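You operate a simulated robot arm through the tools that you are given. There is no shell and no other tool. Be economical: measure what you need, move in short steps, check, and stop when the job is done.

You are at the controls of a simulated two-armed robot. One attempt, no reset.

TASK
Pick up the yellow vacuum filter with one hand, pass it to the other hand and put it on the top of the pale table. Set down upright: yellow vacuum filter.

It is judged by the outcome, as a careful person would: the job done as asked, and still so three seconds after it is handed in. It fails if anything else is knocked over, pushed out of place, dropped, spilled or broken.

THE ROBOT
Two 7-joint arms with two-finger parallel grippers on one trunk, on a base that drives. Base frame: it is fixed to the floor where the robot stands at the start and does not move with it; the origin is under the middle of the robot, x ahead of it, y to its left, z up. Lengths are in mm, angles in degrees, forces in N, time in s.
The left shoulder is at the start at [50, 187, 1110], the right one opposite. With the tool pointing down near the work surface each hand reaches from about 100 to 660 mm from the robot's upright axis, wherever it stands, measured 20 degrees to its own side. Places, roughly: top of the pale table [800, 1100, 900]. Payload 3.43 kg a hand.
Tool frame (each hand has its own): the origin (TCP) lies between the finger pads and is the grasp point; the fingertips stand 30 mm ahead of it; z points along the fingers, y is the line along which they close. Largest opening 94 mm; finger width 28, thickness 10; the body of the gripper, 50 by 96 mm, starts 55 mm behind the TCP.
Orientation is that of the tool frame in the base frame, as a unit quaternion [x, y, z, w]. With the fingers straight down and closing along the base's y, the tool's x points along the base's -x, its y along +y and its z along -z.

THE INTERFACE
- The arms move only by the tool arm_command. It takes "left_steps", "right_steps" or both (then of equal length, played together; a hand with none holds still); each is a list of rows, each a list of 3 entries, a list of its own where there are three numbers: the shift along the tool's x, y, z in units of 25 mm (1.0 is 25 mm), then the turn, a rotation vector about the tool's x, y, z in units of 4 degrees (1.0 is 4 degrees), then the closure, from 0 (fully open) to 1 (shut). In form: [[[tx, ty, tz], [wx, wy, wz], hand], ...]. A call has 1 to 20 rows; each row shifts and turns the commanded pose from where the row before left it, along the tool's axes as they then stand. A call with a number of a shift or a turn outside -1 to 1 is refused whole. A row lasts 0.2 s, in which the tool goes at most 50 mm and 8.6 degrees; a call with a longer step from one row to the next is refused whole, and so is a gripper value outside its range. A pose out of reach is approached as far as the arm can. The call stops where the force on the tool passes 40 N (or 10 N more than at its start, if that is more) or the arm is blocked; 0.2 s more then pass. Each finger travels about 153 mm/s and halts on what it meets, pressing with about 35 N; the grip force reading is that of the motor and also rises with nothing between the fingers. The clock runs only during rows and for 0.2 s after the last one: add rows that do not move to give the fingers time. The reply holds the time, the measured pose of the TCP, the force on the tool along the base axes, the opening and the grip force, in the units named above and with some noise, with the torque about the TCP (base axes, N m) and any sound that the robot's microphone picked up, and new pictures: "show" is both (left out), scene, wrist or none (wrist: the cameras of the hands that moved).
- Cameras (640 x 400 px; columns grow to the right, rows downward): "scene" is now at [148.8, -4.1, 1274.7]; the picture's right is [-0.05, -1.00, 0.00], its down [-0.53, 0.03, -0.85] and it looks along [0.85, -0.05, -0.53] (base axes); focal length 214 px, centre (320, 200). "left" rides on the left gripper at [76, -14, -102] in its tool frame; the picture's right is [0.18, 0.98, 0.00], its down [-0.75, 0.14, -0.64] and it looks along [-0.63, 0.12, 0.77] (tool axes); focal length 243 px, centre (320, 200). "right" rides on the right gripper at [76, 14, -102] in its tool frame; the picture's right is [-0.18, 0.98, 0.00], its down [-0.75, -0.14, -0.64] and it looks along [-0.63, -0.12, 0.77] (tool axes); focal length 243 px, centre (320, 200). There is no depth. A picture from a camera that has moved, and an enlarged one, comes with that camera's place and axes in the base frame and with its lens.
- raise_lower(by): slides the trunk up (or, below 0, down) by that many mm; the arms and the scene camera ride with it, the base frame stays. It gives what a move gives, with no picture.
- roll_base(legs): drives the robot by 1 to 6 legs, each [ahead, left, turn to the left] in mm, mm and degrees, along the robot's own axes; the way and the turn of a leg run together, so that a leg with both is an arc; at most 1500 mm and 180 degrees a leg. The arms and the cameras ride along, it lands a little off, and it stops where it bumps. It gives what a move gives, and a new picture of the scene camera.
- aim_head(pan, tilt): turns the head with the scene camera to pan (to the left, within 80 degrees either way) and tilt (down, from -29 to 69), counted from straight ahead of the robot. It gives what a move gives, and a new picture of the scene camera.
- close_up(camera, box): a new picture of the part [left, top, right, bottom] of that camera's present view, enlarged. No time passes.
- sign_off(): hands the job in; it is judged then, once.

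Work in short steps. Places have to be worked out from the pictures, the camera data and where the tool is seen: move nearer, look again, correct. Check each grasp and each placing, and mend what went wrong. You have 120 turns and 260 pictures in all, those below and enlarged ones among them. Open the grippers and draw the arms clear of the work before you hand the job in, unless the task says otherwise; then end with one line.

The tools are called after "Request:" as a command line: name --argument value ..., lists and objects as JSON in quotes. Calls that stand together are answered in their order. arm_command: Moves the arms, as the interface text tells. Its arguments: {"type":"object","properties":{"left_steps":{"type":"array","items":{"type":"array"}},"right_steps":{"type":"array","items":{"type":"array"}},"show":{"type":"string","enum":["both","scene","wrist","none"]}},"required":[]} The other tools are called the same way: raise_lower (by) slides the trunk up or down; roll_base (legs) drives the base; aim_head (pan, tilt) turns the head that bears the scene camera; close_up (camera, box) takes an enlarged picture of a part of a camera's view; sign_off () hands the job in.

At the start:

```text
t: 0.0
left_eef_pos: [402.6, 19.9, 1133.9]
left_ee_rot: [0.0, 1.0, 0.0, 0.0]
left_contact_force: [-0.3, 0.8, 0.6]
left_ft_torque: [0.03, -0.01, 0.01]
left_opening: 93.9
left_grip_force: 0.0
right_eef_pos: [358.4, -296.8, 1153.8]
right_ee_rot: [0.0, 1.0, 0.0, 0.0]
right_contact_force: [-0.2, 0.5, 0.0]
right_ft_torque: [0.03, -0.01, 0.03]
right_opening: 94.0
right_grip_force: 0.0
trunk travel left (down, up): [-325.0, 107.0]
robot x, y, heading: [5.0, -0.2, -0.2]
head pan, tilt: [-3.1, 32.0]
```

scene: 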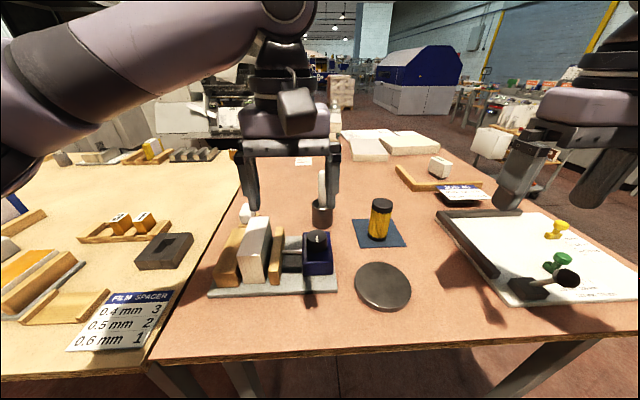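
right: 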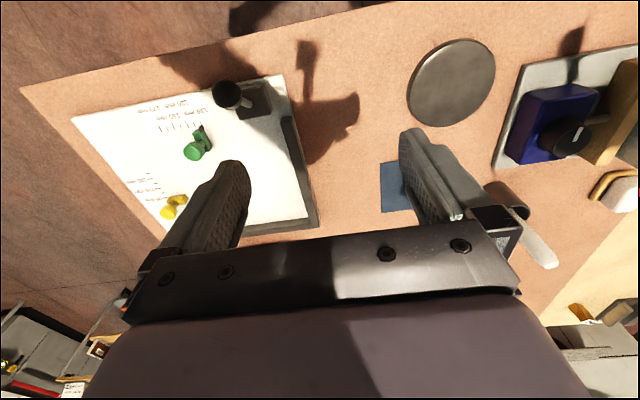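
left: 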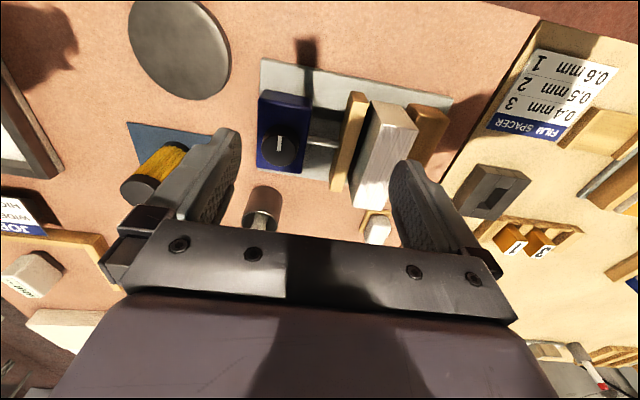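

I take the yellow and black cylinder on the blue mat to be the filter, at about [545, -170], roughly 90 mm tall and 50 mm wide. I'll zoom in on it and then look left for the pale table.

Request:
close_up --camera "scene" --box '[320, 170, 440, 270]'

Request:
aim_head --pan 50 --tilt 25

```text
4.00 times, centred on (380, 220) of scene
camera zoom: at [148.8, -4.1, 1274.7], right [-0.05, -1.0, 0.0], down [-0.53, 0.03, -0.85], along [0.85, -0.05, -0.53], focal length 858 px, centre (80, 120)
```

zoom: 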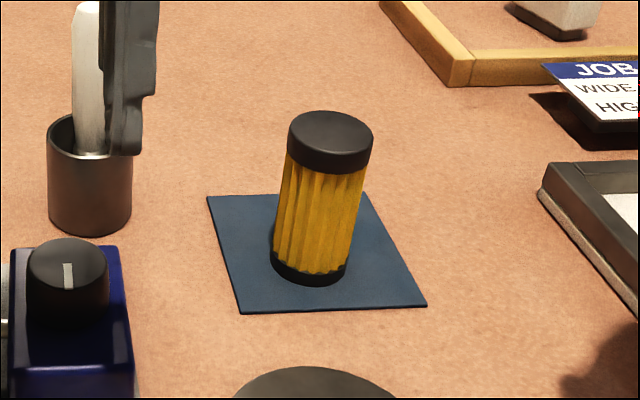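

```text
t: 1.2
left_eef_pos: [403.5, 19.1, 1133.7]
left_ee_rot: [0.0, 1.0, 0.0, 0.0]
left_contact_force: [-0.5, -0.5, 0.7]
left_ft_torque: [0.01, 0.01, -0.01]
left_opening: 94.0
left_grip_force: 0.2
right_eef_pos: [359.0, -297.4, 1152.9]
right_ee_rot: [0.0, 1.0, 0.001, 0.0]
right_contact_force: [0.4, -0.2, 0.2]
right_ft_torque: [0.0, 0.01, 0.02]
right_opening: 94.1
right_grip_force: 0.1
trunk travel left (down, up): [-325.0, 107.0]
robot x, y, heading: [0.3, -2.0, -0.2]
head pan, tilt: [50.0, 25.0]
camera scene: at [118.7, 71.3, 1285.9], right [0.77, -0.64, 0.0], down [-0.27, -0.32, -0.91], along [0.58, 0.69, -0.42], focal length 214 px, centre (320, 200)
```

scene: 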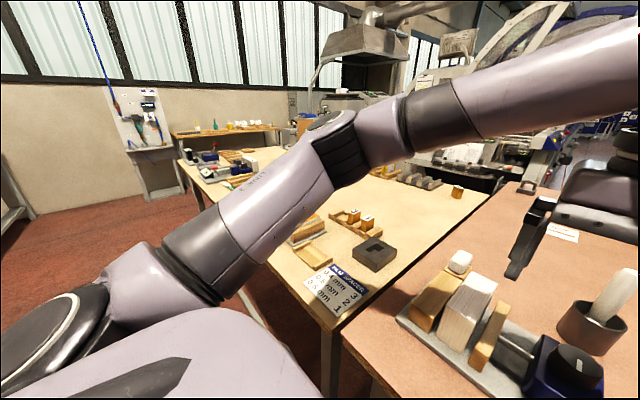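

The filter is at about [532, -165] and roughly 100 mm tall. My plan has three steps:
1. The right hand grips its lower half from the right and rear, tilted about 25° below horizontal.
2. The left hand takes its upper half from above.
3. The left hand sets it down on the pale table.

First I'll move the right hand forward and yaw it.

Request:
aim_head --pan -5 --tilt 35

Request:
arm_command --right_steps '[[[-1, 0, 0], [0, 0, 0], 0], [[-1, 0, 0], [0, 0, 0], 0], [[-1, 0, 0], [0, 0, 0], 0], [[-0.6, 0, 0], [0, 0, 0], 0], [[0, 0, 0], [0, 0, -1], 0], [[0, 0, 0], [0, 0, -1], 0], [[0, 0, 0], [0, 0, -1], 0], [[0, 0, 0], [0, 0, -1], 0], [[0, 0, 0], [0, 0, -1], 0], [[0, 0, 0], [0, 0, -1], 0], [[0, 0, 0], [0, 0, -1], 0], [[0, 0, 0], [0, 0, -0.5], 0]]' --show "none"

Request:
arm_command --right_steps '[[[0, 0, 0], [0, -1, 0], 0], [[0, 0, 0], [0, -1, 0], 0], [[0, 0, 0], [0, -1, 0], 0], [[0, 0, 0], [0, -1, 0], 0], [[0, 0, 0], [0, -1, 0], 0], [[0, 0, 0], [0, -1, 0], 0], [[0, 0, 0], [0, -1, 0], 0], [[0, 0, 0], [0, -1, 0], 0], [[0, 0, 0], [0, -1, 0], 0], [[0, 0, 0], [0, -1, 0], 0], [[0, 0, 0], [0, -1, 0], 0], [[0, 0, 0], [0, -1, 0], 0], [[0, 0, 0], [0, -1, 0], 0], [[0, 0, 0], [0, -1, 0], 0], [[0, 0, 0], [0, -1, 0], 0], [[0, 0, 0], [0, -1, 0], 0]]'

```text
t: 2.5
left_eef_pos: [402.7, 18.3, 1134.1]
left_ee_rot: [0.0, 1.0, 0.001, 0.0]
left_contact_force: [-0.1, -0.2, 0.5]
left_ft_torque: [-0.04, 0.02, -0.01]
left_opening: 94.1
left_grip_force: 0.1
right_eef_pos: [358.9, -295.8, 1152.2]
right_ee_rot: [0.0, 1.0, 0.001, 0.0]
right_contact_force: [0.3, -0.8, 0.7]
right_ft_torque: [-0.04, -0.03, 0.02]
right_opening: 93.6
right_grip_force: 0.1
trunk travel left (down, up): [-325.0, 107.0]
robot x, y, heading: [2.3, -0.2, 0.2]
head pan, tilt: [-5.0, 35.0]
camera scene: at [147.1, -6.8, 1270.1], right [-0.09, -1.0, 0.0], down [-0.57, 0.05, -0.82], along [0.82, -0.07, -0.57], focal length 214 px, centre (320, 200)
```

scene: 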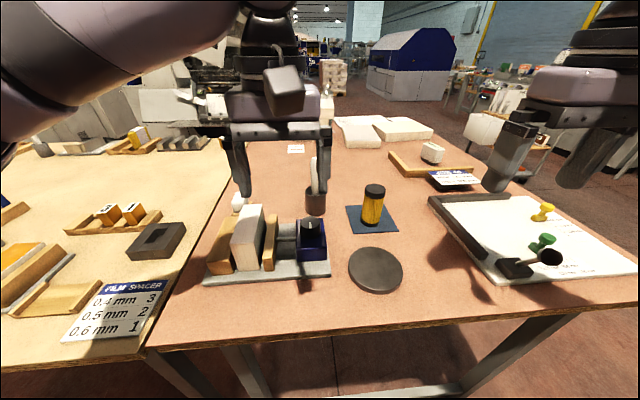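

```text
t: 5.1
left_eef_pos: [402.2, 19.9, 1133.3]
left_ee_rot: [0.0, 1.0, 0.0, 0.0]
left_contact_force: [0.4, -0.9, 0.4]
left_ft_torque: [0.01, -0.02, -0.01]
left_opening: 93.9
left_grip_force: 0.1
right_eef_pos: [449.0, -296.3, 1153.2]
right_ee_rot: [-0.258, 0.966, 0.001, 0.0]
right_contact_force: [0.0, 0.0, -0.5]
right_ft_torque: [0.0, -0.03, 0.0]
right_opening: 94.1
right_grip_force: 0.0
trunk travel left (down, up): [-325.0, 107.0]
robot x, y, heading: [-0.6, -1.5, 0.1]
head pan, tilt: [-5.0, 35.0]
```

```text
t: 8.5
left_eef_pos: [403.3, 17.7, 1134.1]
left_ee_rot: [-0.001, 1.0, 0.0, 0.0]
left_contact_force: [0.4, 0.2, -0.7]
left_ft_torque: [0.01, -0.02, 0.04]
left_opening: 93.9
left_grip_force: 0.1
right_eef_pos: [449.0, -296.3, 1153.6]
right_ee_rot: [-0.219, 0.819, 0.139, 0.513]
right_contact_force: [1.3, -1.0, 0.8]
right_ft_torque: [0.01, 0.0, -0.02]
right_opening: 94.0
right_grip_force: 0.0
trunk travel left (down, up): [-325.0, 107.0]
robot x, y, heading: [-0.1, 3.2, 0.2]
head pan, tilt: [-5.0, 35.0]
camera scene: at [147.1, -7.0, 1270.1], right [-0.09, -1.0, 0.0], down [-0.57, 0.05, -0.82], along [0.82, -0.07, -0.57], focal length 214 px, centre (320, 200)
camera right: at [333.5, -346.6, 1129.6], right [-0.42, 0.89, 0.17], down [-0.14, -0.25, 0.96], along [0.9, 0.38, 0.23], focal length 243 px, centre (320, 200)
```

scene: 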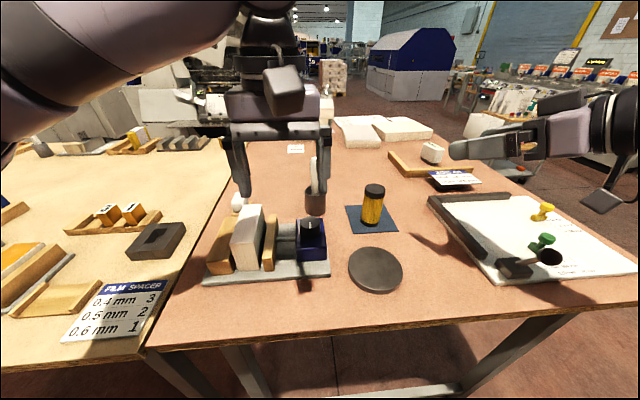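
right: 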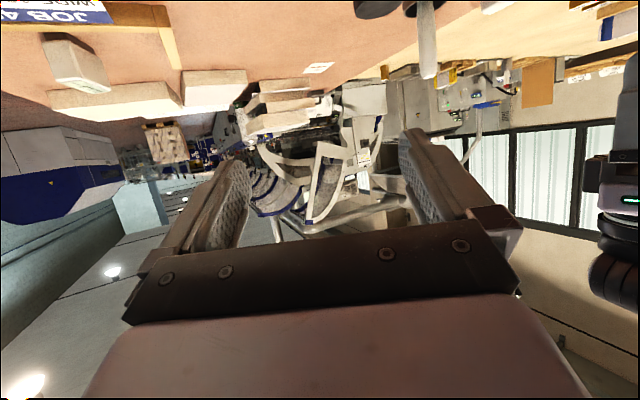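

The wrist camera hangs below the tilted gripper, so 26° is too shallow. I'll use about 42° of tilt and go to a standoff behind the filter.

Request:
arm_command --right_steps '[[[0, 0, 0], [0, 1, 0], 0], [[0, 0, 0], [0, 1, 0], 0], [[0, 0, 0], [0, 1, 0], 0], [[0, 0, 0], [0, 1, 0], 0], [[0.5, 0.72, 0.8], [0, 0, 0], 0], [[0.5, 0.72, 0.8], [0, 0, 0], 0], [[0.5, 0.72, 0.8], [0, 0, 0], 0], [[0.6, 0.72, 0.9], [0, 0, 0], 0], [[0, 0, 0], [0, 0, 0], 0]]'

```text
t: 10.5
left_eef_pos: [403.6, 18.7, 1133.5]
left_ee_rot: [0.0, 1.0, 0.0, 0.0]
left_contact_force: [-0.7, 0.0, 0.0]
left_ft_torque: [-0.01, -0.02, -0.01]
left_opening: 93.9
left_grip_force: 0.0
right_eef_pos: [435.2, -221.1, 1058.7]
right_ee_rot: [-0.236, 0.882, 0.106, 0.393]
right_contact_force: [0.7, -0.4, 0.5]
right_ft_torque: [0.0, -0.01, -0.02]
right_opening: 94.2
right_grip_force: 0.2
trunk travel left (down, up): [-325.0, 107.0]
robot x, y, heading: [0.5, -1.1, 0.3]
head pan, tilt: [-5.0, 35.0]
camera scene: at [147.0, -7.0, 1270.1], right [-0.09, -1.0, 0.0], down [-0.57, 0.05, -0.82], along [0.82, -0.07, -0.57], focal length 214 px, centre (320, 200)
camera right: at [318.9, -272.1, 1071.1], right [-0.39, 0.91, 0.14], down [0.09, -0.11, 0.99], along [0.92, 0.39, -0.04], focal length 243 px, centre (320, 200)
```

scene: 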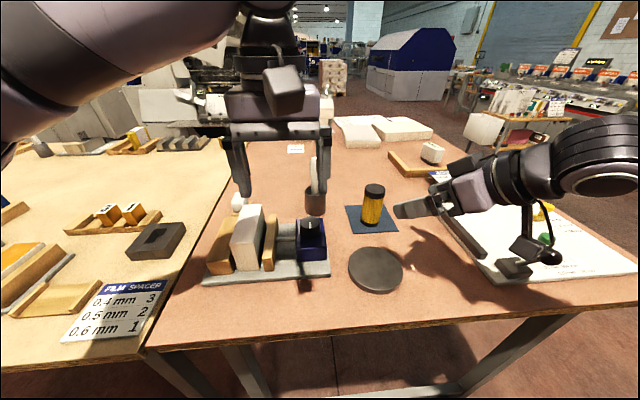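
right: 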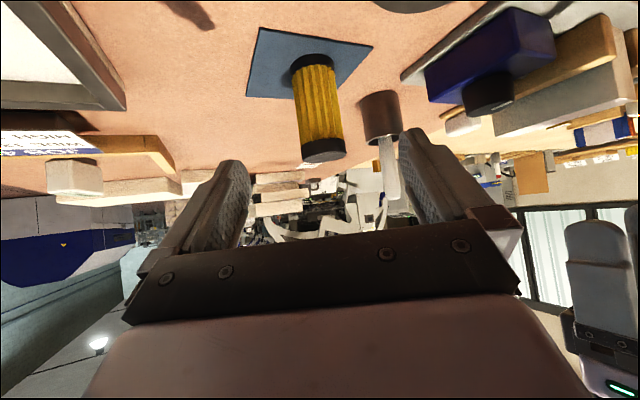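

Triangulating with the wrist camera puts the filter axis at about [531, -169], with the top at about 1014. I'm already lined up with it, so I'll go part of the way along the tool axis and look.

Request:
arm_command --right_steps '[[[0.15, -0.08, 0.9], [0, 0, 0], 0], [[0, 0, 0.9], [0, 0, 0], 0], [[0, 0, 0.9], [0, 0, 0], 0], [[0, 0, 0.8], [0, 0, 0], 0], [[0, 0, 0], [0, 0, 0], 0]]'

```text
t: 11.7
left_eef_pos: [403.7, 19.5, 1136.0]
left_ee_rot: [0.001, 1.0, 0.0, 0.0]
left_contact_force: [-0.2, 0.0, 0.5]
left_ft_torque: [-0.05, 0.01, 0.02]
left_opening: 94.2
left_grip_force: 0.0
right_eef_pos: [490.0, -191.6, 996.8]
right_ee_rot: [-0.236, 0.882, 0.106, 0.394]
right_contact_force: [0.3, 0.7, -0.3]
right_ft_torque: [0.0, 0.03, 0.02]
right_opening: 93.9
right_grip_force: 0.0
trunk travel left (down, up): [-325.0, 107.0]
robot x, y, heading: [-1.4, -0.0, -0.1]
head pan, tilt: [-5.0, 35.0]
camera scene: at [147.0, -6.9, 1270.1], right [-0.09, -1.0, 0.0], down [-0.57, 0.05, -0.82], along [0.82, -0.07, -0.57], focal length 214 px, centre (320, 200)
camera right: at [373.6, -241.9, 1009.1], right [-0.39, 0.91, 0.14], down [0.09, -0.11, 0.99], along [0.92, 0.39, -0.04], focal length 243 px, centre (320, 200)
```

scene: 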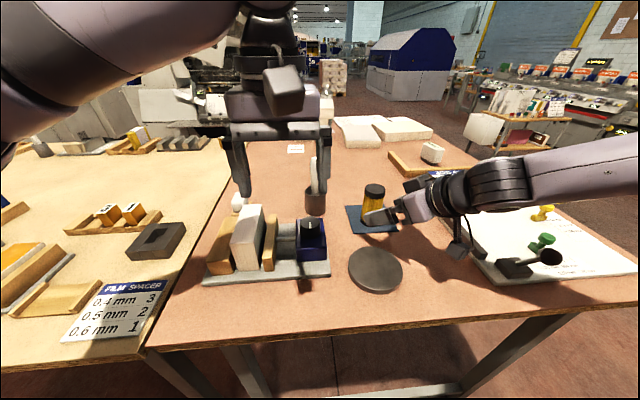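
right: 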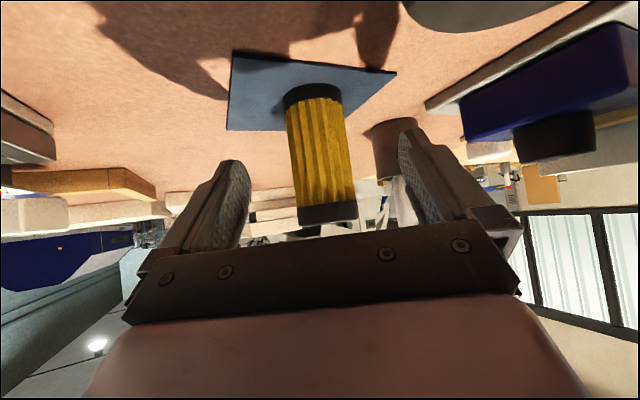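

The alignment is good, with the axis at about [533, -169] and the fingers straddling the filter. I'll go the last 50 mm, then close.

Request:
arm_command --right_steps '[[[0, 0, 0.7], [0, 0, 0], 0], [[0, -0.05, 0.7], [0, 0, 0], 0], [[0, 0, 0.6], [0, 0, 0], 0], [[0, 0, 0], [0, 0, 0], 0]]'

```text
t: 12.7
left_eef_pos: [403.3, 17.8, 1134.6]
left_ee_rot: [-0.001, 1.0, 0.0, -0.001]
left_contact_force: [0.1, -0.8, 0.8]
left_ft_torque: [0.03, 0.01, 0.02]
left_opening: 94.0
left_grip_force: 0.0
right_eef_pos: [523.8, -172.7, 964.6]
right_ee_rot: [-0.236, 0.882, 0.106, 0.393]
right_contact_force: [0.6, 0.0, 0.3]
right_ft_torque: [-0.01, 0.0, 0.0]
right_opening: 94.1
right_grip_force: 0.1
trunk travel left (down, up): [-325.0, 107.0]
robot x, y, heading: [-3.0, -0.7, 0.2]
head pan, tilt: [-5.0, 35.0]
camera scene: at [147.1, -6.9, 1270.1], right [-0.09, -1.0, 0.0], down [-0.57, 0.05, -0.82], along [0.82, -0.07, -0.57], focal length 214 px, centre (320, 200)
camera right: at [406.1, -224.3, 975.8], right [-0.39, 0.91, 0.14], down [0.09, -0.11, 0.99], along [0.92, 0.39, -0.04], focal length 243 px, centre (320, 200)
```

scene: 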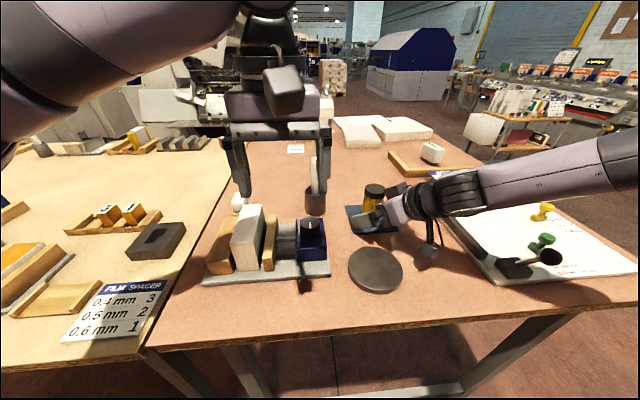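
right: 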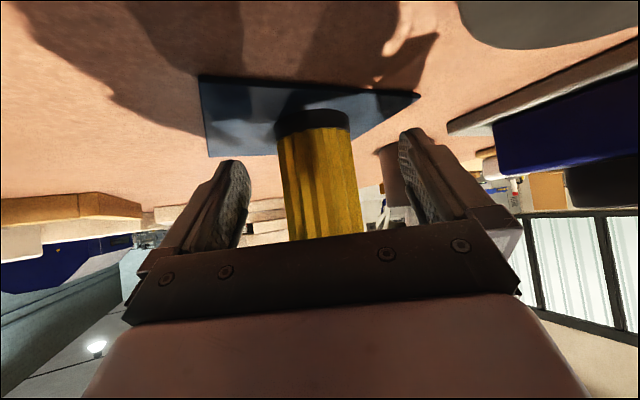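

The fingers straddle the filter with no contact, so I'll close in steps.

Request:
arm_command --right_steps '[[[0, 0, 0], [0, 0, 0], 0.2], [[0, 0, 0], [0, 0, 0], 0.35], [[0, 0, 0], [0, 0, 0], 0.45], [[0, 0, 0], [0, 0, 0], 0.55], [[0, 0, 0], [0, 0, 0], 0.7], [[0, 0, 0], [0, 0, 0], 0.7]]'

```text
t: 14.1
left_eef_pos: [403.0, 18.8, 1133.3]
left_ee_rot: [0.001, 1.0, 0.0, 0.0]
left_contact_force: [-0.5, -0.4, -0.3]
left_ft_torque: [-0.01, -0.01, -0.02]
left_opening: 94.1
left_grip_force: 0.0
right_eef_pos: [523.2, -172.8, 964.5]
right_ee_rot: [-0.236, 0.882, 0.106, 0.394]
right_contact_force: [1.4, -0.2, 0.7]
right_ft_torque: [-0.05, -0.07, 0.01]
right_opening: 44.5
right_grip_force: 35.4
trunk travel left (down, up): [-325.0, 107.0]
robot x, y, heading: [0.5, 0.2, -0.3]
head pan, tilt: [-5.0, 35.0]
camera scene: at [147.1, -6.9, 1270.1], right [-0.09, -1.0, 0.0], down [-0.57, 0.05, -0.82], along [0.82, -0.07, -0.57], focal length 214 px, centre (320, 200)
camera right: at [406.1, -224.5, 976.1], right [-0.38, 0.91, 0.14], down [0.09, -0.11, 0.99], along [0.92, 0.39, -0.04], focal length 243 px, centre (320, 200)
```

scene: 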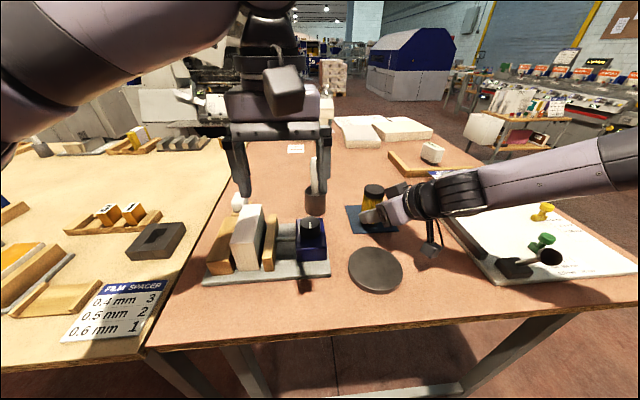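
right: 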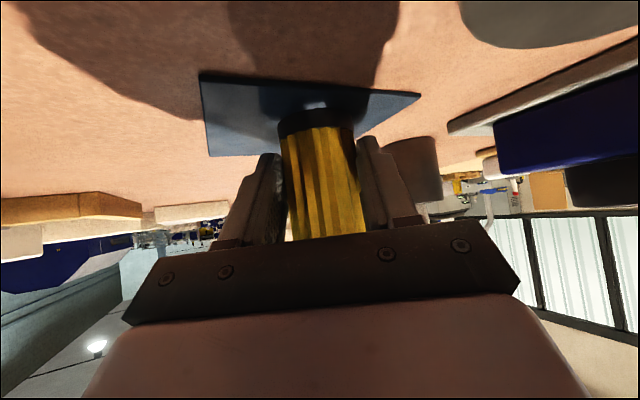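

Gripped, with a 44.5 mm opening and 35 N. I'll lift straight up about 125 mm.

Request:
arm_command --right_steps '[[[-0.372, 0, -0.335], [0, 0, 0], 0.7], [[-0.744, 0, -0.669], [0, 0, 0], 0.7], [[-0.744, 0, -0.669], [0, 0, 0], 0.7], [[-0.744, 0, -0.669], [0, 0, 0], 0.7], [[-0.744, 0, -0.669], [0, 0, 0], 0.7], [[-0.372, 0, -0.335], [0, 0, 0], 0.7], [[0, 0, 0], [0, 0, 0], 0.7]]'

```text
t: 15.7
left_eef_pos: [402.3, 19.0, 1134.3]
left_ee_rot: [0.0, 1.0, 0.0, 0.0]
left_contact_force: [0.3, -0.2, 0.9]
left_ft_torque: [0.03, 0.01, 0.02]
left_opening: 94.0
left_grip_force: 0.1
right_eef_pos: [523.9, -174.3, 1089.4]
right_ee_rot: [-0.237, 0.882, 0.107, 0.393]
right_contact_force: [0.1, 0.5, -1.4]
right_ft_torque: [-0.04, 0.01, 0.01]
right_opening: 44.7
right_grip_force: 35.1
trunk travel left (down, up): [-325.0, 107.0]
robot x, y, heading: [1.5, 3.9, 0.0]
head pan, tilt: [-5.0, 35.0]
camera scene: at [147.2, -6.9, 1270.1], right [-0.09, -1.0, 0.0], down [-0.57, 0.05, -0.82], along [0.82, -0.07, -0.57], focal length 214 px, centre (320, 200)
camera right: at [406.9, -225.1, 1101.5], right [-0.38, 0.91, 0.14], down [0.09, -0.11, 0.99], along [0.92, 0.39, -0.04], focal length 243 px, centre (320, 200)
```

scene: 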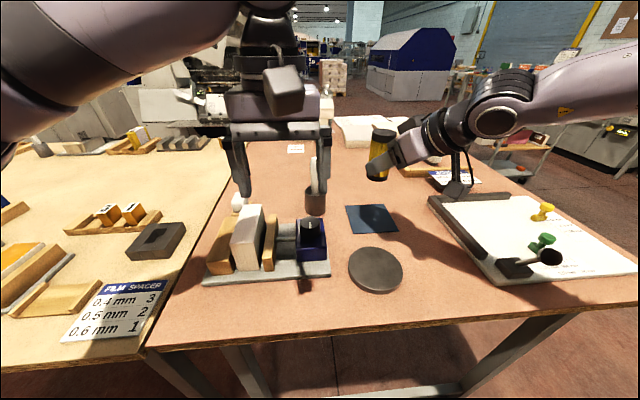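
right: 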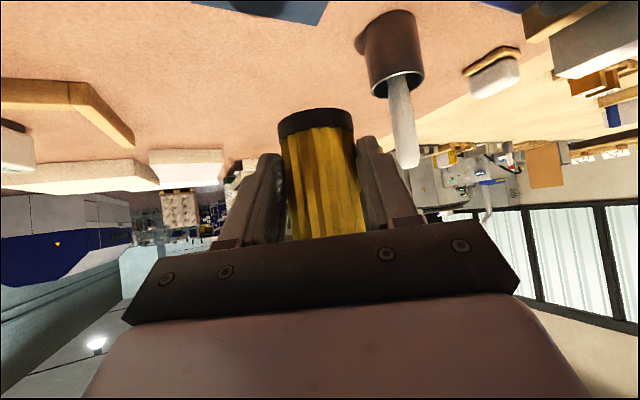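

The lift is clean. Now I'll turn the right hand 30° further to the left about the vertical, while the left hand rises and yaws so its camera will be away from the right hand.

Request:
arm_command --right_steps '[[[0, 0, 0], [-0.744, 0, -0.669], 0.7], [[0, 0, 0], [-0.744, 0, -0.669], 0.7], [[0, 0, 0], [-0.744, 0, -0.669], 0.7], [[0, 0, 0], [-0.744, 0, -0.669], 0.7], [[0, 0, 0], [-0.744, 0, -0.669], 0.7], [[0, 0, 0], [-0.744, 0, -0.669], 0.7], [[0, 0, 0], [-0.744, 0, -0.669], 0.7], [[0, 0, 0], [-0.372, 0, -0.335], 0.7], [[0, 0, 0], [0, 0, 0], 0.7], [[0, 0, 0], [0, 0, 0], 0.7], [[0, 0, 0], [0, 0, 0], 0.7], [[0, 0, 0], [0, 0, 0], 0.7], [[0, 0, 0], [0, 0, 0], 0.7], [[0, 0, 0], [0, 0, 0], 0.7], [[0, 0, 0], [0, 0, 0], 0.7], [[0, 0, 0], [0, 0, 0], 0.7], [[0, 0, 0], [0, 0, 0], 0.7], [[0, 0, 0], [0, 0, 0], 0.7], [[0, 0, 0], [0, 0, 0], 0.7], [[0, 0, 0], [0, 0, 0], 0.7]]' --left_steps '[[[0, 0, -0.6], [0, 0, 0], 0], [[0, 0, -0.6], [0, 0, 0], 0], [[0, 0, -0.6], [0, 0, 0], 0], [[0, 0, -0.6], [0, 0, 0], 0], [[0, 0, -0.6], [0, 0, 0], 0], [[0, 0, 0], [0, 0, 1], 0], [[0, 0, 0], [0, 0, 1], 0], [[0, 0, 0], [0, 0, 1], 0], [[0, 0, 0], [0, 0, 1], 0], [[0, 0, 0], [0, 0, 1], 0], [[0, 0, 0], [0, 0, 1], 0], [[0, 0, 0], [0, 0, 1], 0], [[0, 0, 0], [0, 0, 1], 0], [[0, 0, 0], [0, 0, 1], 0], [[0, 0, 0], [0, 0, 1], 0], [[0, 0, 0], [0, 0, 1], 0], [[0, 0, 0], [0, 0, 1], 0], [[0, 0, 0], [0, 0, 1], 0], [[0, 0, 0], [0, 0, 1], 0], [[0, 0, 0], [0, 0, 1], 0]]'

```text
t: 19.9
left_eef_pos: [403.4, 20.3, 1208.7]
left_ee_rot: [0.5, 0.866, 0.0, 0.0]
left_contact_force: [0.7, -0.3, 0.0]
left_ft_torque: [0.03, -0.01, 0.0]
left_opening: 94.1
left_grip_force: 0.1
right_eef_pos: [452.0, -90.6, 1078.0]
right_ee_rot: [-0.455, 0.792, 0.203, 0.353]
right_contact_force: [0.2, -0.1, -1.1]
right_ft_torque: [-0.03, 0.03, -0.01]
right_opening: 44.6
right_grip_force: 35.5
right hand out of reach, approached as far as the arm can: row 4, 5, 6, 7, 8
trunk travel left (down, up): [-325.0, 107.0]
robot x, y, heading: [0.5, -1.4, -0.2]
head pan, tilt: [-5.0, 35.0]
camera scene: at [147.2, -6.9, 1270.1], right [-0.09, -1.0, 0.0], down [-0.57, 0.05, -0.82], along [0.82, -0.07, -0.57], focal length 214 px, centre (320, 200)
camera right: at [375.6, -192.9, 1089.1], right [-0.79, 0.6, 0.14], down [0.13, -0.05, 0.99], along [0.6, 0.8, -0.04], focal length 243 px, centre (320, 200)
camera left: at [352.6, 77.8, 1311.6], right [0.76, 0.65, 0.0], down [0.5, -0.58, 0.64], along [0.42, -0.49, -0.77], focal length 243 px, centre (320, 200)
```

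scene: 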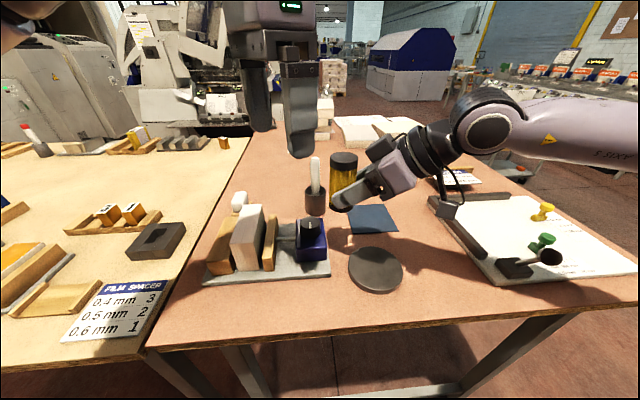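
right: 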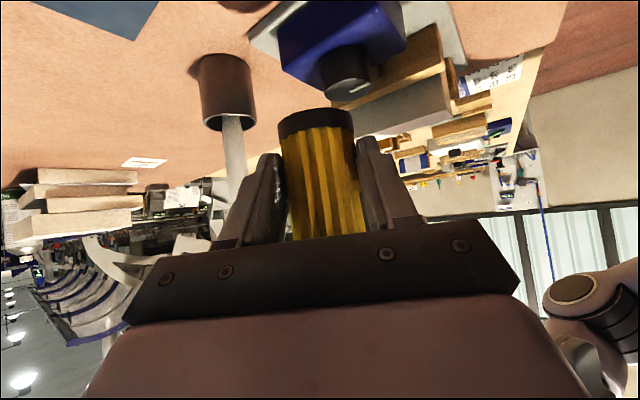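
left: 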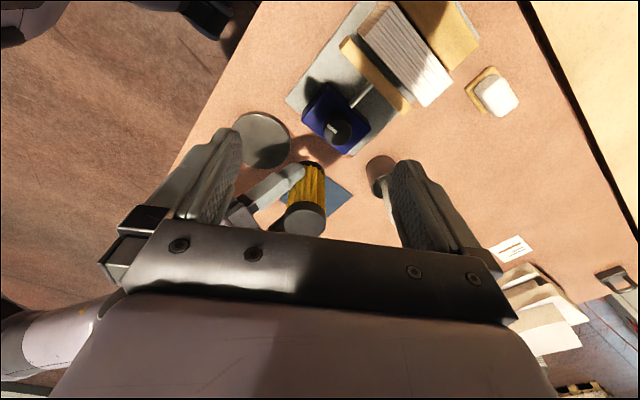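

Both hands turned. The right hand was limited by reach and now sits at about [452, -91, 1078], which is a good handover spot. I'll zoom in to check that the filter is upright and locate its top.

Request:
close_up --camera "scene" --box '[290, 130, 450, 230]'

Request:
close_up --camera "left" --box '[220, 120, 420, 245]'

```text
4.00 times, centred on (370, 180) of scene
camera zoom: at [147.2, -6.9, 1270.1], right [-0.09, -1.0, 0.0], down [-0.57, 0.05, -0.82], along [0.82, -0.07, -0.57], focal length 858 px, centre (120, 280)
```

zoom: 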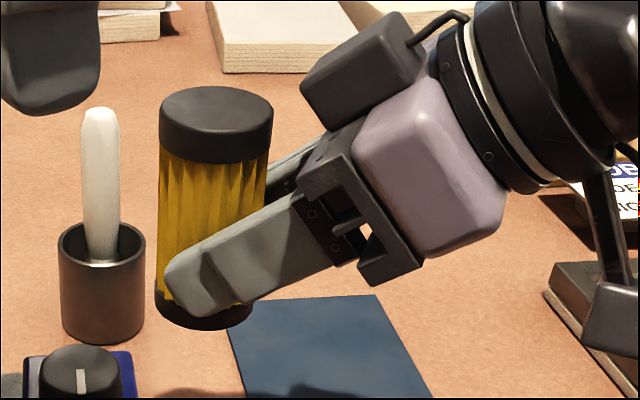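

```text
3.20 times, centred on (320, 182) of left
camera zoom: at [352.6, 77.8, 1311.6], right [0.76, 0.65, 0.0], down [0.5, -0.58, 0.64], along [0.42, -0.49, -0.77], focal length 776 px, centre (320, 256)
```

zoom: 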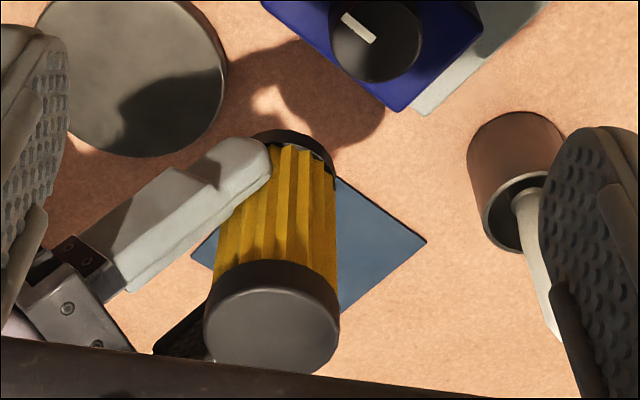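

The filter is upright in the right hand, with its top at about [458, -70, 1129]. I'll finish the left yaw so its closing line is parallel to the right hand's, then hover about 60 mm above.

Request:
arm_command --left_steps '[[[0, 0, -0.25], [0, 0, 1], 0], [[0, 0, -0.25], [0, 0, 1], 0], [[0, 0, 0], [0, 0, 1], 0], [[0, 0, 0], [0, 0, 1], 0], [[0, 0, 0], [0, 0, 1], 0], [[0, 0, 0], [0, 0, 1], 0], [[0, 0, 0], [0, 0, 1], 0], [[0, 0, 0], [0, 0, 1], 0], [[0, 0, 0], [0, 0, 1], 0], [[0, 0, 0], [0, 0, 1], 0], [[0, 0, 0], [0, 0, 1], 0], [[0, 0, 0], [0, 0, 1], 0], [[0, 0, 0], [0, 0, 1], 0], [[0, 0, 0], [0, 0, 1], 0], [[0, 0, 0], [0, 0, 1], 0], [[-0.45, 0.9, 0], [0, 0, 0], 0], [[-0.45, 0.9, 0], [0, 0, 0], 0], [[-0.5, 0.97, 0], [0, 0, 0], 0], [[-0.5, 1, 0], [0, 0, 0], 0], [[0, 0, 0], [0, 0, 0], 0]]'

```text
t: 23.9
left_eef_pos: [479.4, 4.0, 1250.2]
left_ee_rot: [0.837, 0.545, -0.023, 0.045]
left_contact_force: [-0.3, -1.0, 0.2]
left_ft_torque: [0.02, 0.0, -0.03]
left_opening: 93.9
left_grip_force: 0.1
left hand out of reach, approached as far as the arm can: row 19
right_eef_pos: [452.4, -91.1, 1077.7]
right_ee_rot: [-0.454, 0.792, 0.204, 0.353]
right_contact_force: [0.2, -1.0, -1.3]
right_ft_torque: [0.01, 0.02, 0.01]
right_opening: 44.4
right_grip_force: 34.6
trunk travel left (down, up): [-325.0, 107.0]
robot x, y, heading: [1.8, -1.0, 0.0]
head pan, tilt: [-5.0, 35.0]
stopped in row 20 (left hand): the arm was blocked; the commanded pose is now the measured one
camera scene: at [147.2, -7.8, 1270.1], right [-0.09, -1.0, 0.0], down [-0.57, 0.05, -0.82], along [0.82, -0.07, -0.57], focal length 214 px, centre (320, 200)
camera left: at [495.3, 88.8, 1345.4], right [0.97, -0.23, 0.03], down [-0.18, -0.68, 0.71], along [-0.14, -0.7, -0.7], focal length 243 px, centre (320, 200)
```

scene: 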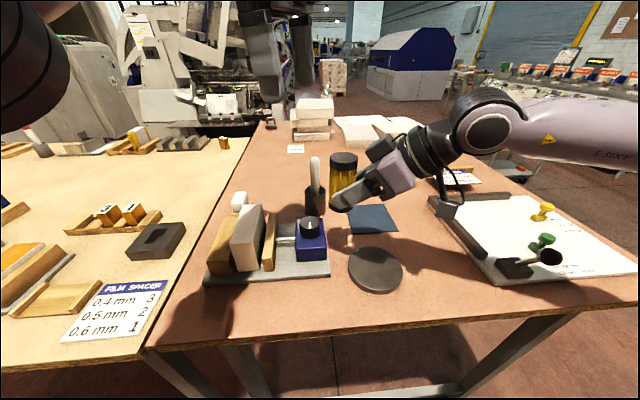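
left: 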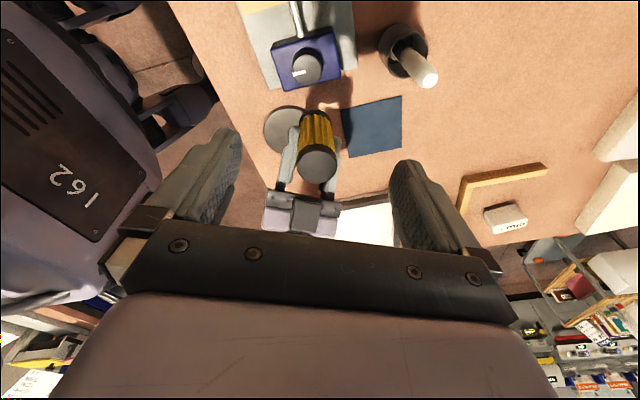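

The left wrist is at its limit at that yaw, so I'll change the geometry. The left hand goes back to its natural yaw, and the right hand turns to point straight ahead. I'm unwinding the left first.

Request:
arm_command --left_steps '[[[0, 0, 0], [-0.027, 0.053, -0.98], 0], [[0, 0, 0], [-0.027, 0.053, -0.98], 0], [[0, 0, 0], [-0.027, 0.053, -0.98], 0], [[0, 0, 0], [-0.027, 0.053, -0.98], 0], [[0, 0, 0], [-0.027, 0.053, -0.98], 0], [[0, 0, 0], [-0.027, 0.053, -0.98], 0], [[0, 0, 0], [-0.027, 0.053, -0.98], 0], [[0, 0, 0], [-0.027, 0.053, -0.98], 0], [[0, 0, 0], [-0.027, 0.053, -0.98], 0], [[0, 0, 0], [-0.027, 0.053, -0.98], 0], [[0, 0, 0], [-0.027, 0.053, -0.98], 0], [[0, 0, 0], [-0.027, 0.053, -0.98], 0], [[0, 0, 0], [-0.027, 0.053, -0.98], 0], [[0, 0, 0], [-0.027, 0.053, -0.98], 0], [[0, 0, 0], [-0.027, 0.053, -0.98], 0], [[0, 0, 0], [-0.027, 0.053, -0.98], 0], [[0, 0, 0], [-0.027, 0.053, -0.98], 0], [[0, 0, 0], [-0.027, 0.053, -0.98], 0], [[0, 0, 0], [-0.027, 0.053, -0.98], 0], [[0, 0, 0], [-0.027, 0.053, -0.98], 0]]' --show "none"

Request:
arm_command --left_steps '[[[0, 0, 0], [-0.027, 0.053, -0.98], 0], [[0, 0, 0], [-0.027, 0.053, -0.98], 0], [[0, 0, 0], [-0.027, 0.053, -0.98], 0], [[0, 0, 0], [-0.027, 0.053, -0.98], 0], [[0, 0, 0], [-0.027, 0.053, -0.98], 0], [[0, 0, 0], [-0.027, 0.053, -0.98], 0], [[0, 0, 0], [-0.027, 0.053, -0.98], 0], [[0, 0, 0], [-0.027, 0.053, -0.98], 0], [[0, 0, 0], [-0.027, 0.053, -0.98], 0], [[0, 0.8, 0], [0, 0, 0], 0], [[0, 0.8, 0], [0, 0, 0], 0], [[0, 0.8, 0], [0, 0, 0], 0], [[0, 0.8, 0], [0, 0, 0], 0]]'

```text
t: 28.3
left_eef_pos: [490.9, 41.6, 1263.0]
left_ee_rot: [0.284, 0.958, -0.025, 0.029]
left_contact_force: [0.2, 0.2, -0.3]
left_ft_torque: [0.0, 0.01, 0.0]
left_opening: 94.2
left_grip_force: 0.1
left hand out of reach, approached as far as the arm can: row 20
right_eef_pos: [451.1, -89.9, 1077.2]
right_ee_rot: [-0.455, 0.792, 0.203, 0.353]
right_contact_force: [0.7, 0.0, -1.4]
right_ft_torque: [-0.04, 0.02, 0.0]
right_opening: 44.2
right_grip_force: 34.8
trunk travel left (down, up): [-325.0, 107.0]
robot x, y, heading: [-6.3, -1.7, -0.1]
head pan, tilt: [-5.0, 35.0]
stopped in row 20 (left hand): the arm was blocked; the commanded pose is now the measured one
```

```text
t: 31.1
left_eef_pos: [491.5, 141.8, 1257.5]
left_ee_rot: [-0.018, 1.0, -0.019, 0.008]
left_contact_force: [0.8, -0.2, -0.5]
left_ft_torque: [0.01, 0.0, -0.01]
left_opening: 93.7
left_grip_force: 0.0
left hand out of reach, approached as far as the arm can: row 4, 5, 7
right_eef_pos: [452.4, -89.9, 1077.4]
right_ee_rot: [-0.456, 0.791, 0.204, 0.353]
right_contact_force: [-0.7, -0.8, -1.1]
right_ft_torque: [-0.06, 0.02, 0.01]
right_opening: 44.4
right_grip_force: 35.1
trunk travel left (down, up): [-325.0, 107.0]
robot x, y, heading: [-1.7, 0.2, 0.1]
head pan, tilt: [-5.0, 35.0]
camera scene: at [147.3, -6.1, 1270.1], right [-0.09, -1.0, 0.0], down [-0.57, 0.05, -0.82], along [0.82, -0.07, -0.57], focal length 214 px, centre (320, 200)
camera left: at [413.5, 128.6, 1359.5], right [-0.22, 0.98, -0.04], down [0.74, 0.19, 0.65], along [0.64, 0.11, -0.76], focal length 243 px, centre (320, 200)
```

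scene: 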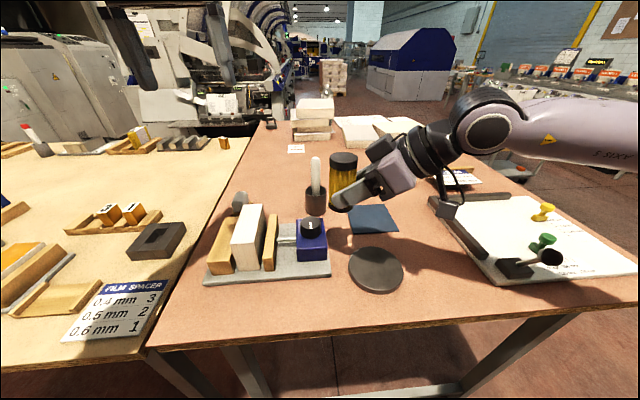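
left: 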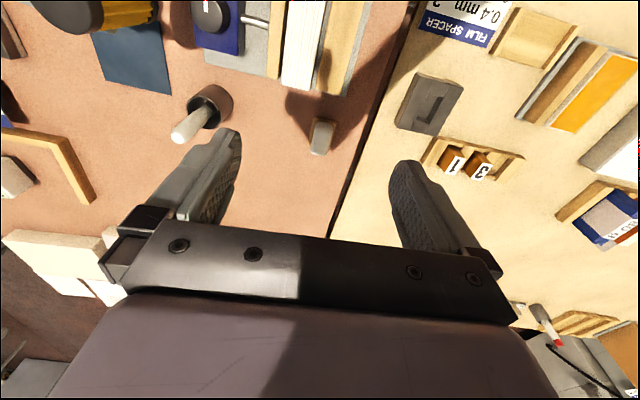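

The left hand is back at its natural yaw, about 140 mm to the left. Now I'll rotate the right hand about the vertical to point nearly straight ahead and bring the filter toward the midline.

Request:
arm_command --right_steps '[[[0, 0, 0], [0.744, 0, 0.669], 0.7], [[0, 0, 0], [0.744, 0, 0.669], 0.7], [[0, 0, 0], [0.744, 0, 0.669], 0.7], [[0, 0, 0], [0.744, 0, 0.669], 0.7], [[0, 0, 0], [0.744, 0, 0.669], 0.7], [[0, 0, 0], [0.744, 0, 0.669], 0.7], [[0, 0, 0], [0.744, 0, 0.669], 0.7], [[0, 0, 0], [0.744, 0, 0.669], 0.7], [[0, 0, 0], [0.744, 0, 0.669], 0.7], [[0, 0, 0], [0.744, 0, 0.669], 0.7], [[0, 0, 0], [0.744, 0, 0.669], 0.7], [[0, 0, 0], [0.744, 0, 0.669], 0.7], [[0, 0, 0], [0.744, 0, 0.669], 0.7], [[-0.38, 0.66, 0.42], [0, 0, 0], 0.7], [[-0.38, 0.66, 0.42], [0, 0, 0], 0.7], [[-0.38, 0.66, 0.42], [0, 0, 0], 0.7], [[0, 0, 0], [0, 0, 0], 0.7]]' --show "scene"

```text
t: 34.7
left_eef_pos: [490.4, 140.4, 1258.1]
left_ee_rot: [-0.016, 1.0, -0.019, 0.007]
left_contact_force: [-0.2, 0.7, 0.5]
left_ft_torque: [-0.01, -0.05, 0.01]
left_opening: 93.9
left_grip_force: 0.0
right_eef_pos: [451.4, -91.6, 1077.9]
right_ee_rot: [-0.062, 0.911, 0.028, 0.407]
right_contact_force: [-1.1, -0.4, -1.1]
right_ft_torque: [-0.05, 0.05, 0.01]
right_opening: 44.7
right_grip_force: 35.2
right hand out of reach, approached as far as the arm can: row 14, 15, 16
trunk travel left (down, up): [-325.0, 107.0]
robot x, y, heading: [-3.6, -0.4, 0.1]
head pan, tilt: [-5.0, 35.0]
camera scene: at [147.3, -6.5, 1270.1], right [-0.09, -1.0, 0.0], down [-0.57, 0.05, -0.82], along [0.82, -0.07, -0.57], focal length 214 px, centre (320, 200)
```

scene: 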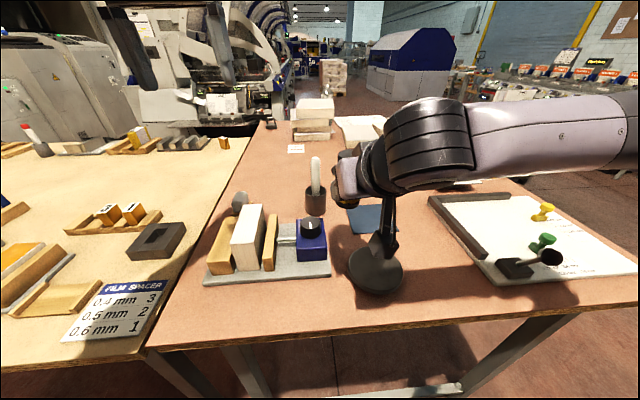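

The right hand points ahead at about 8° azimuth. Visually the filter axis is about 20 mm ahead of its TCP, at about [471, -85], with the top at about 1129. I'll bring the left hand in with a small outward lean to a hover about 75 mm above.

Request:
arm_command --left_steps '[[[0, 0, 0], [-0.13, 0.8, -0.375], 0], [[0, 0, 0], [-0.13, 0.8, -0.375], 0], [[0, 0, 0], [-0.13, 0.8, -0.375], 0], [[0, 0, 0], [-0.13, 0.8, -0.375], 0], [[0.064, -0.8, 0.23], [0, 0, 0], 0], [[0.064, -0.8, 0.23], [0, 0, 0], 0], [[0.064, -0.8, 0.23], [0, 0, 0], 0], [[0.064, -0.8, 0.23], [0, 0, 0], 0], [[0.064, -0.8, 0.23], [0, 0, 0], 0], [[0.064, -0.8, 0.23], [0, 0, 0], 0], [[0.064, -0.8, 0.23], [0, 0, 0], 0], [[0.064, -0.8, 0.23], [0, 0, 0], 0], [[0.064, -0.8, 0.23], [0, 0, 0], 0], [[0.064, -0.8, 0.23], [0, 0, 0], 0], [[0.064, -0.8, 0.23], [0, 0, 0], 0], [[0, 0, 0], [0, 0, 0], 0]]'

```text
t: 38.1
left_eef_pos: [461.9, 26.9, 1208.0]
left_ee_rot: [-0.067, 0.992, -0.004, -0.104]
left_contact_force: [-0.3, 0.7, 0.5]
left_ft_torque: [0.0, 0.04, -0.02]
left_opening: 94.0
left_grip_force: 0.2
left hand out of reach, approached as far as the arm can: row 2, 3, 4, 9, 10, 11, 12, 13, 14, 15
right_eef_pos: [451.3, -90.5, 1077.2]
right_ee_rot: [-0.062, 0.911, 0.028, 0.406]
right_contact_force: [-0.3, -0.7, -0.9]
right_ft_torque: [-0.01, 0.02, 0.02]
right_opening: 44.5
right_grip_force: 34.7
trunk travel left (down, up): [-325.0, 107.0]
robot x, y, heading: [2.5, -0.5, 0.0]
head pan, tilt: [-5.0, 35.0]
camera scene: at [147.3, -6.5, 1270.1], right [-0.09, -1.0, 0.0], down [-0.57, 0.05, -0.82], along [0.82, -0.07, -0.57], focal length 214 px, centre (320, 200)
camera left: at [410.7, 5.0, 1324.1], right [-0.31, 0.95, 0.04], down [0.84, 0.25, 0.47], along [0.44, 0.18, -0.88], focal length 243 px, centre (320, 200)
```

scene: 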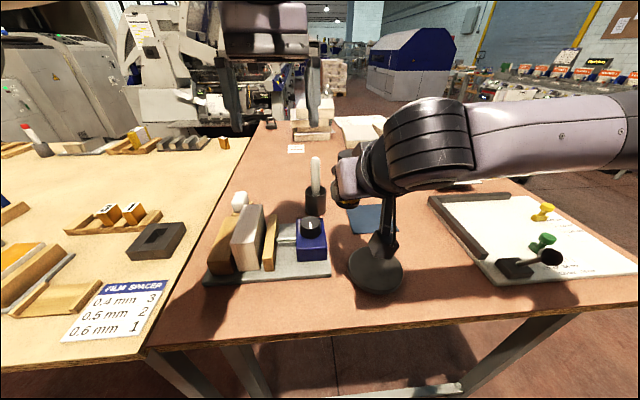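
left: 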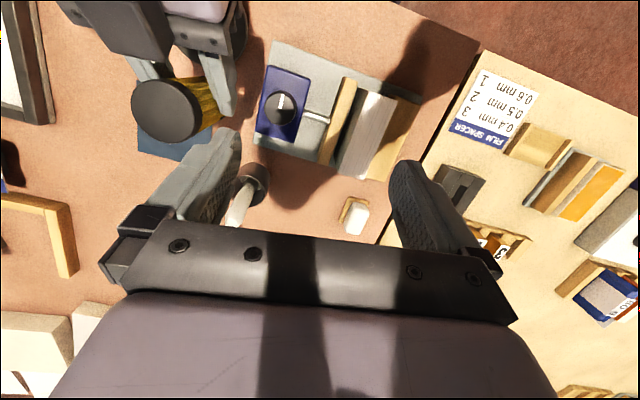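

The left camera confirms the filter top at [470, -88], but the left arm is too high relative to its shoulder to reach it. I'll raise the trunk, then bring both hands lower.

Request:
raise_lower --by 105

```text
t: 39.5
left_eef_pos: [462.1, 27.1, 1312.2]
left_ee_rot: [-0.066, 0.992, -0.003, -0.105]
left_contact_force: [0.2, 0.2, -0.3]
left_ft_torque: [-0.05, 0.02, 0.02]
left_opening: 94.2
left_grip_force: 0.0
right_eef_pos: [451.4, -90.8, 1182.1]
right_ee_rot: [-0.062, 0.911, 0.028, 0.407]
right_contact_force: [-0.2, -0.2, -1.1]
right_ft_torque: [0.0, 0.01, 0.01]
right_opening: 44.3
right_grip_force: 34.6
trunk travel left (down, up): [-430.0, 2.0]
robot x, y, heading: [3.6, 1.6, -0.0]
head pan, tilt: [-5.0, 35.0]
```

Request:
arm_command --right_steps '[[[0.645, 0, 0.58], [0, 0, 0], 0.7], [[0.645, 0, 0.58], [0, 0, 0], 0.7], [[0.645, 0, 0.58], [0, 0, 0], 0.7], [[0.645, 0, 0.58], [0, 0, 0], 0.7], [[0.645, 0, 0.58], [0, 0, 0], 0.7], [[0.645, 0, 0.58], [0, 0, 0], 0.7], [[0, 0.7, 0], [0, 0, 0], 0.7], [[0, 0.7, 0], [0, 0, 0], 0.7], [[0, 0, 0], [0, 0, 0], 0.7]]' --left_steps '[[[-0.18, 0, 0.85], [0, 0, 0], 0], [[-0.18, 0, 0.85], [0, 0, 0], 0], [[-0.18, 0, 0.85], [0, 0, 0], 0], [[-0.18, 0, 0.85], [0, 0, 0], 0], [[-0.18, 0, 0.85], [0, 0, 0], 0], [[-0.18, 0, 0.85], [0, 0, 0], 0], [[0, 0, 0], [0, 0, 0], 0], [[0, 0, 0], [0, 0, 0], 0], [[0, 0, 0], [0, 0, 0], 0]]'

```text
t: 41.5
left_eef_pos: [460.9, 28.0, 1182.5]
left_ee_rot: [-0.067, 0.992, -0.004, -0.103]
left_contact_force: [0.2, 0.7, -0.3]
left_ft_torque: [0.01, -0.04, 0.0]
left_opening: 93.9
left_grip_force: 0.1
right_eef_pos: [445.3, -113.1, 1071.1]
right_ee_rot: [-0.062, 0.911, 0.029, 0.406]
right_contact_force: [0.1, -0.8, -0.9]
right_ft_torque: [0.01, 0.01, -0.02]
right_opening: 44.5
right_grip_force: 34.6
right hand out of reach, approached as far as the arm can: row 2, 3, 4, 5, 6, 7, 8
trunk travel left (down, up): [-430.0, 2.0]
robot x, y, heading: [0.7, 3.1, 0.1]
head pan, tilt: [-5.0, 35.0]
camera scene: at [147.2, -6.5, 1375.1], right [-0.09, -1.0, 0.0], down [-0.57, 0.05, -0.82], along [0.82, -0.07, -0.57], focal length 214 px, centre (320, 200)
camera right: at [317.0, -116.2, 1083.1], right [-0.01, 0.99, 0.14], down [0.05, -0.14, 0.99], along [1.0, 0.02, -0.04], focal length 243 px, centre (320, 200)
camera left: at [410.5, 6.3, 1299.0], right [-0.31, 0.95, 0.04], down [0.84, 0.25, 0.47], along [0.44, 0.18, -0.88], focal length 243 px, centre (320, 200)
```

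scene: 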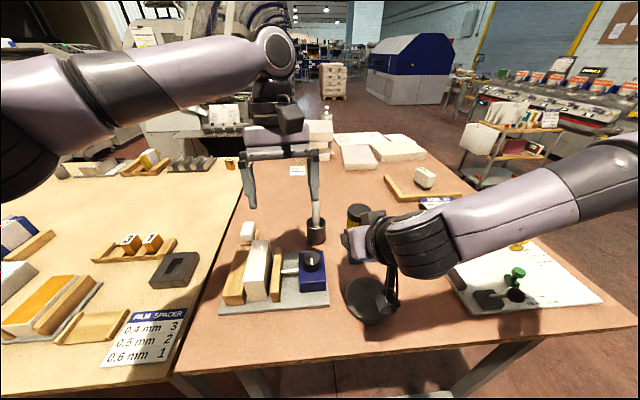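
right: 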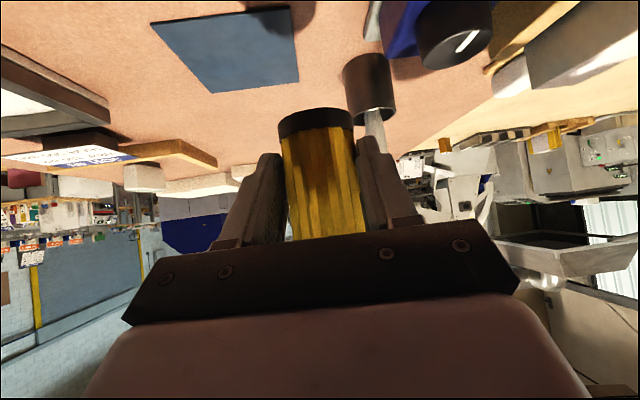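
left: 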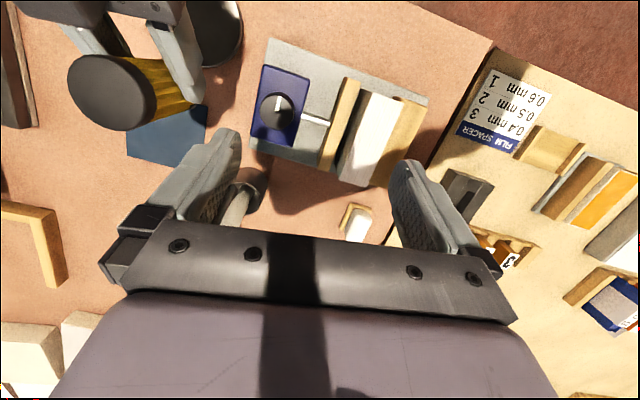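

The right hand is wrist-limited but holding the filter at about [465, -107], with the top at about 1122. I'll try the left hand's reach across to a hover there.

Request:
arm_command --left_steps '[[[0, -0.76, 0], [0, 0, 0], 0], [[0, -0.76, 0], [0, 0, 0], 0], [[0, -0.76, 0], [0, 0, 0], 0], [[0, -0.76, 0], [0, 0, 0], 0], [[0, -0.76, 0], [0, 0, 0], 0], [[0, -0.76, 0], [0, 0, 0], 0], [[0, -0.76, 0], [0, 0, 0], 0], [[0, 0, 0], [0, 0, 0], 0]]'

```text
t: 43.5
left_eef_pos: [491.4, -48.9, 1190.5]
left_ee_rot: [-0.099, 0.989, -0.021, -0.104]
left_contact_force: [-0.7, 0.8, 0.3]
left_ft_torque: [-0.04, 0.02, -0.03]
left_opening: 93.9
left_grip_force: 0.1
left hand out of reach, approached as far as the arm can: row 6, 7
right_eef_pos: [444.3, -113.1, 1070.8]
right_ee_rot: [-0.062, 0.911, 0.029, 0.406]
right_contact_force: [0.1, 0.1, -0.7]
right_ft_torque: [0.01, -0.01, 0.0]
right_opening: 44.3
right_grip_force: 34.7
trunk travel left (down, up): [-430.0, 2.0]
robot x, y, heading: [2.4, -3.2, 0.1]
head pan, tilt: [-5.0, 35.0]
stopped in row 8 (left hand): the arm was blocked; the commanded pose is now the measured one
camera scene: at [147.4, -6.4, 1375.1], right [-0.09, -1.0, 0.0], down [-0.57, 0.05, -0.82], along [0.82, -0.07, -0.57], focal length 214 px, centre (320, 200)
camera left: at [442.7, -71.2, 1306.1], right [-0.37, 0.93, 0.02], down [0.82, 0.32, 0.47], along [0.43, 0.19, -0.88], focal length 243 px, centre (320, 200)
```

scene: 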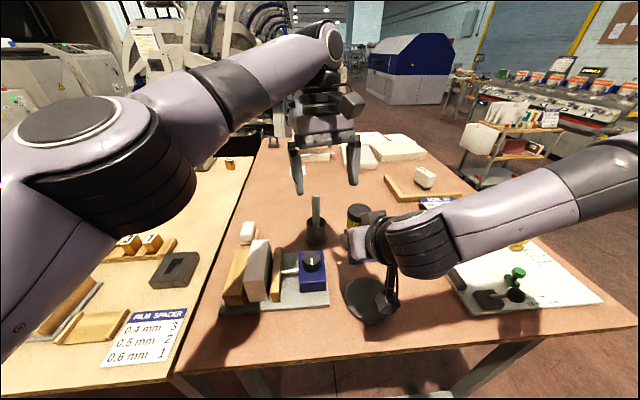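
left: 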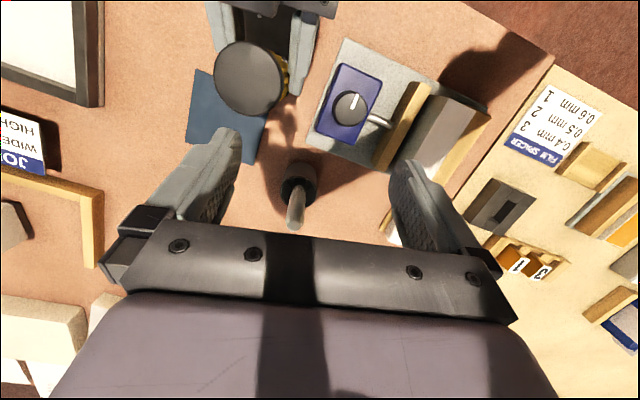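

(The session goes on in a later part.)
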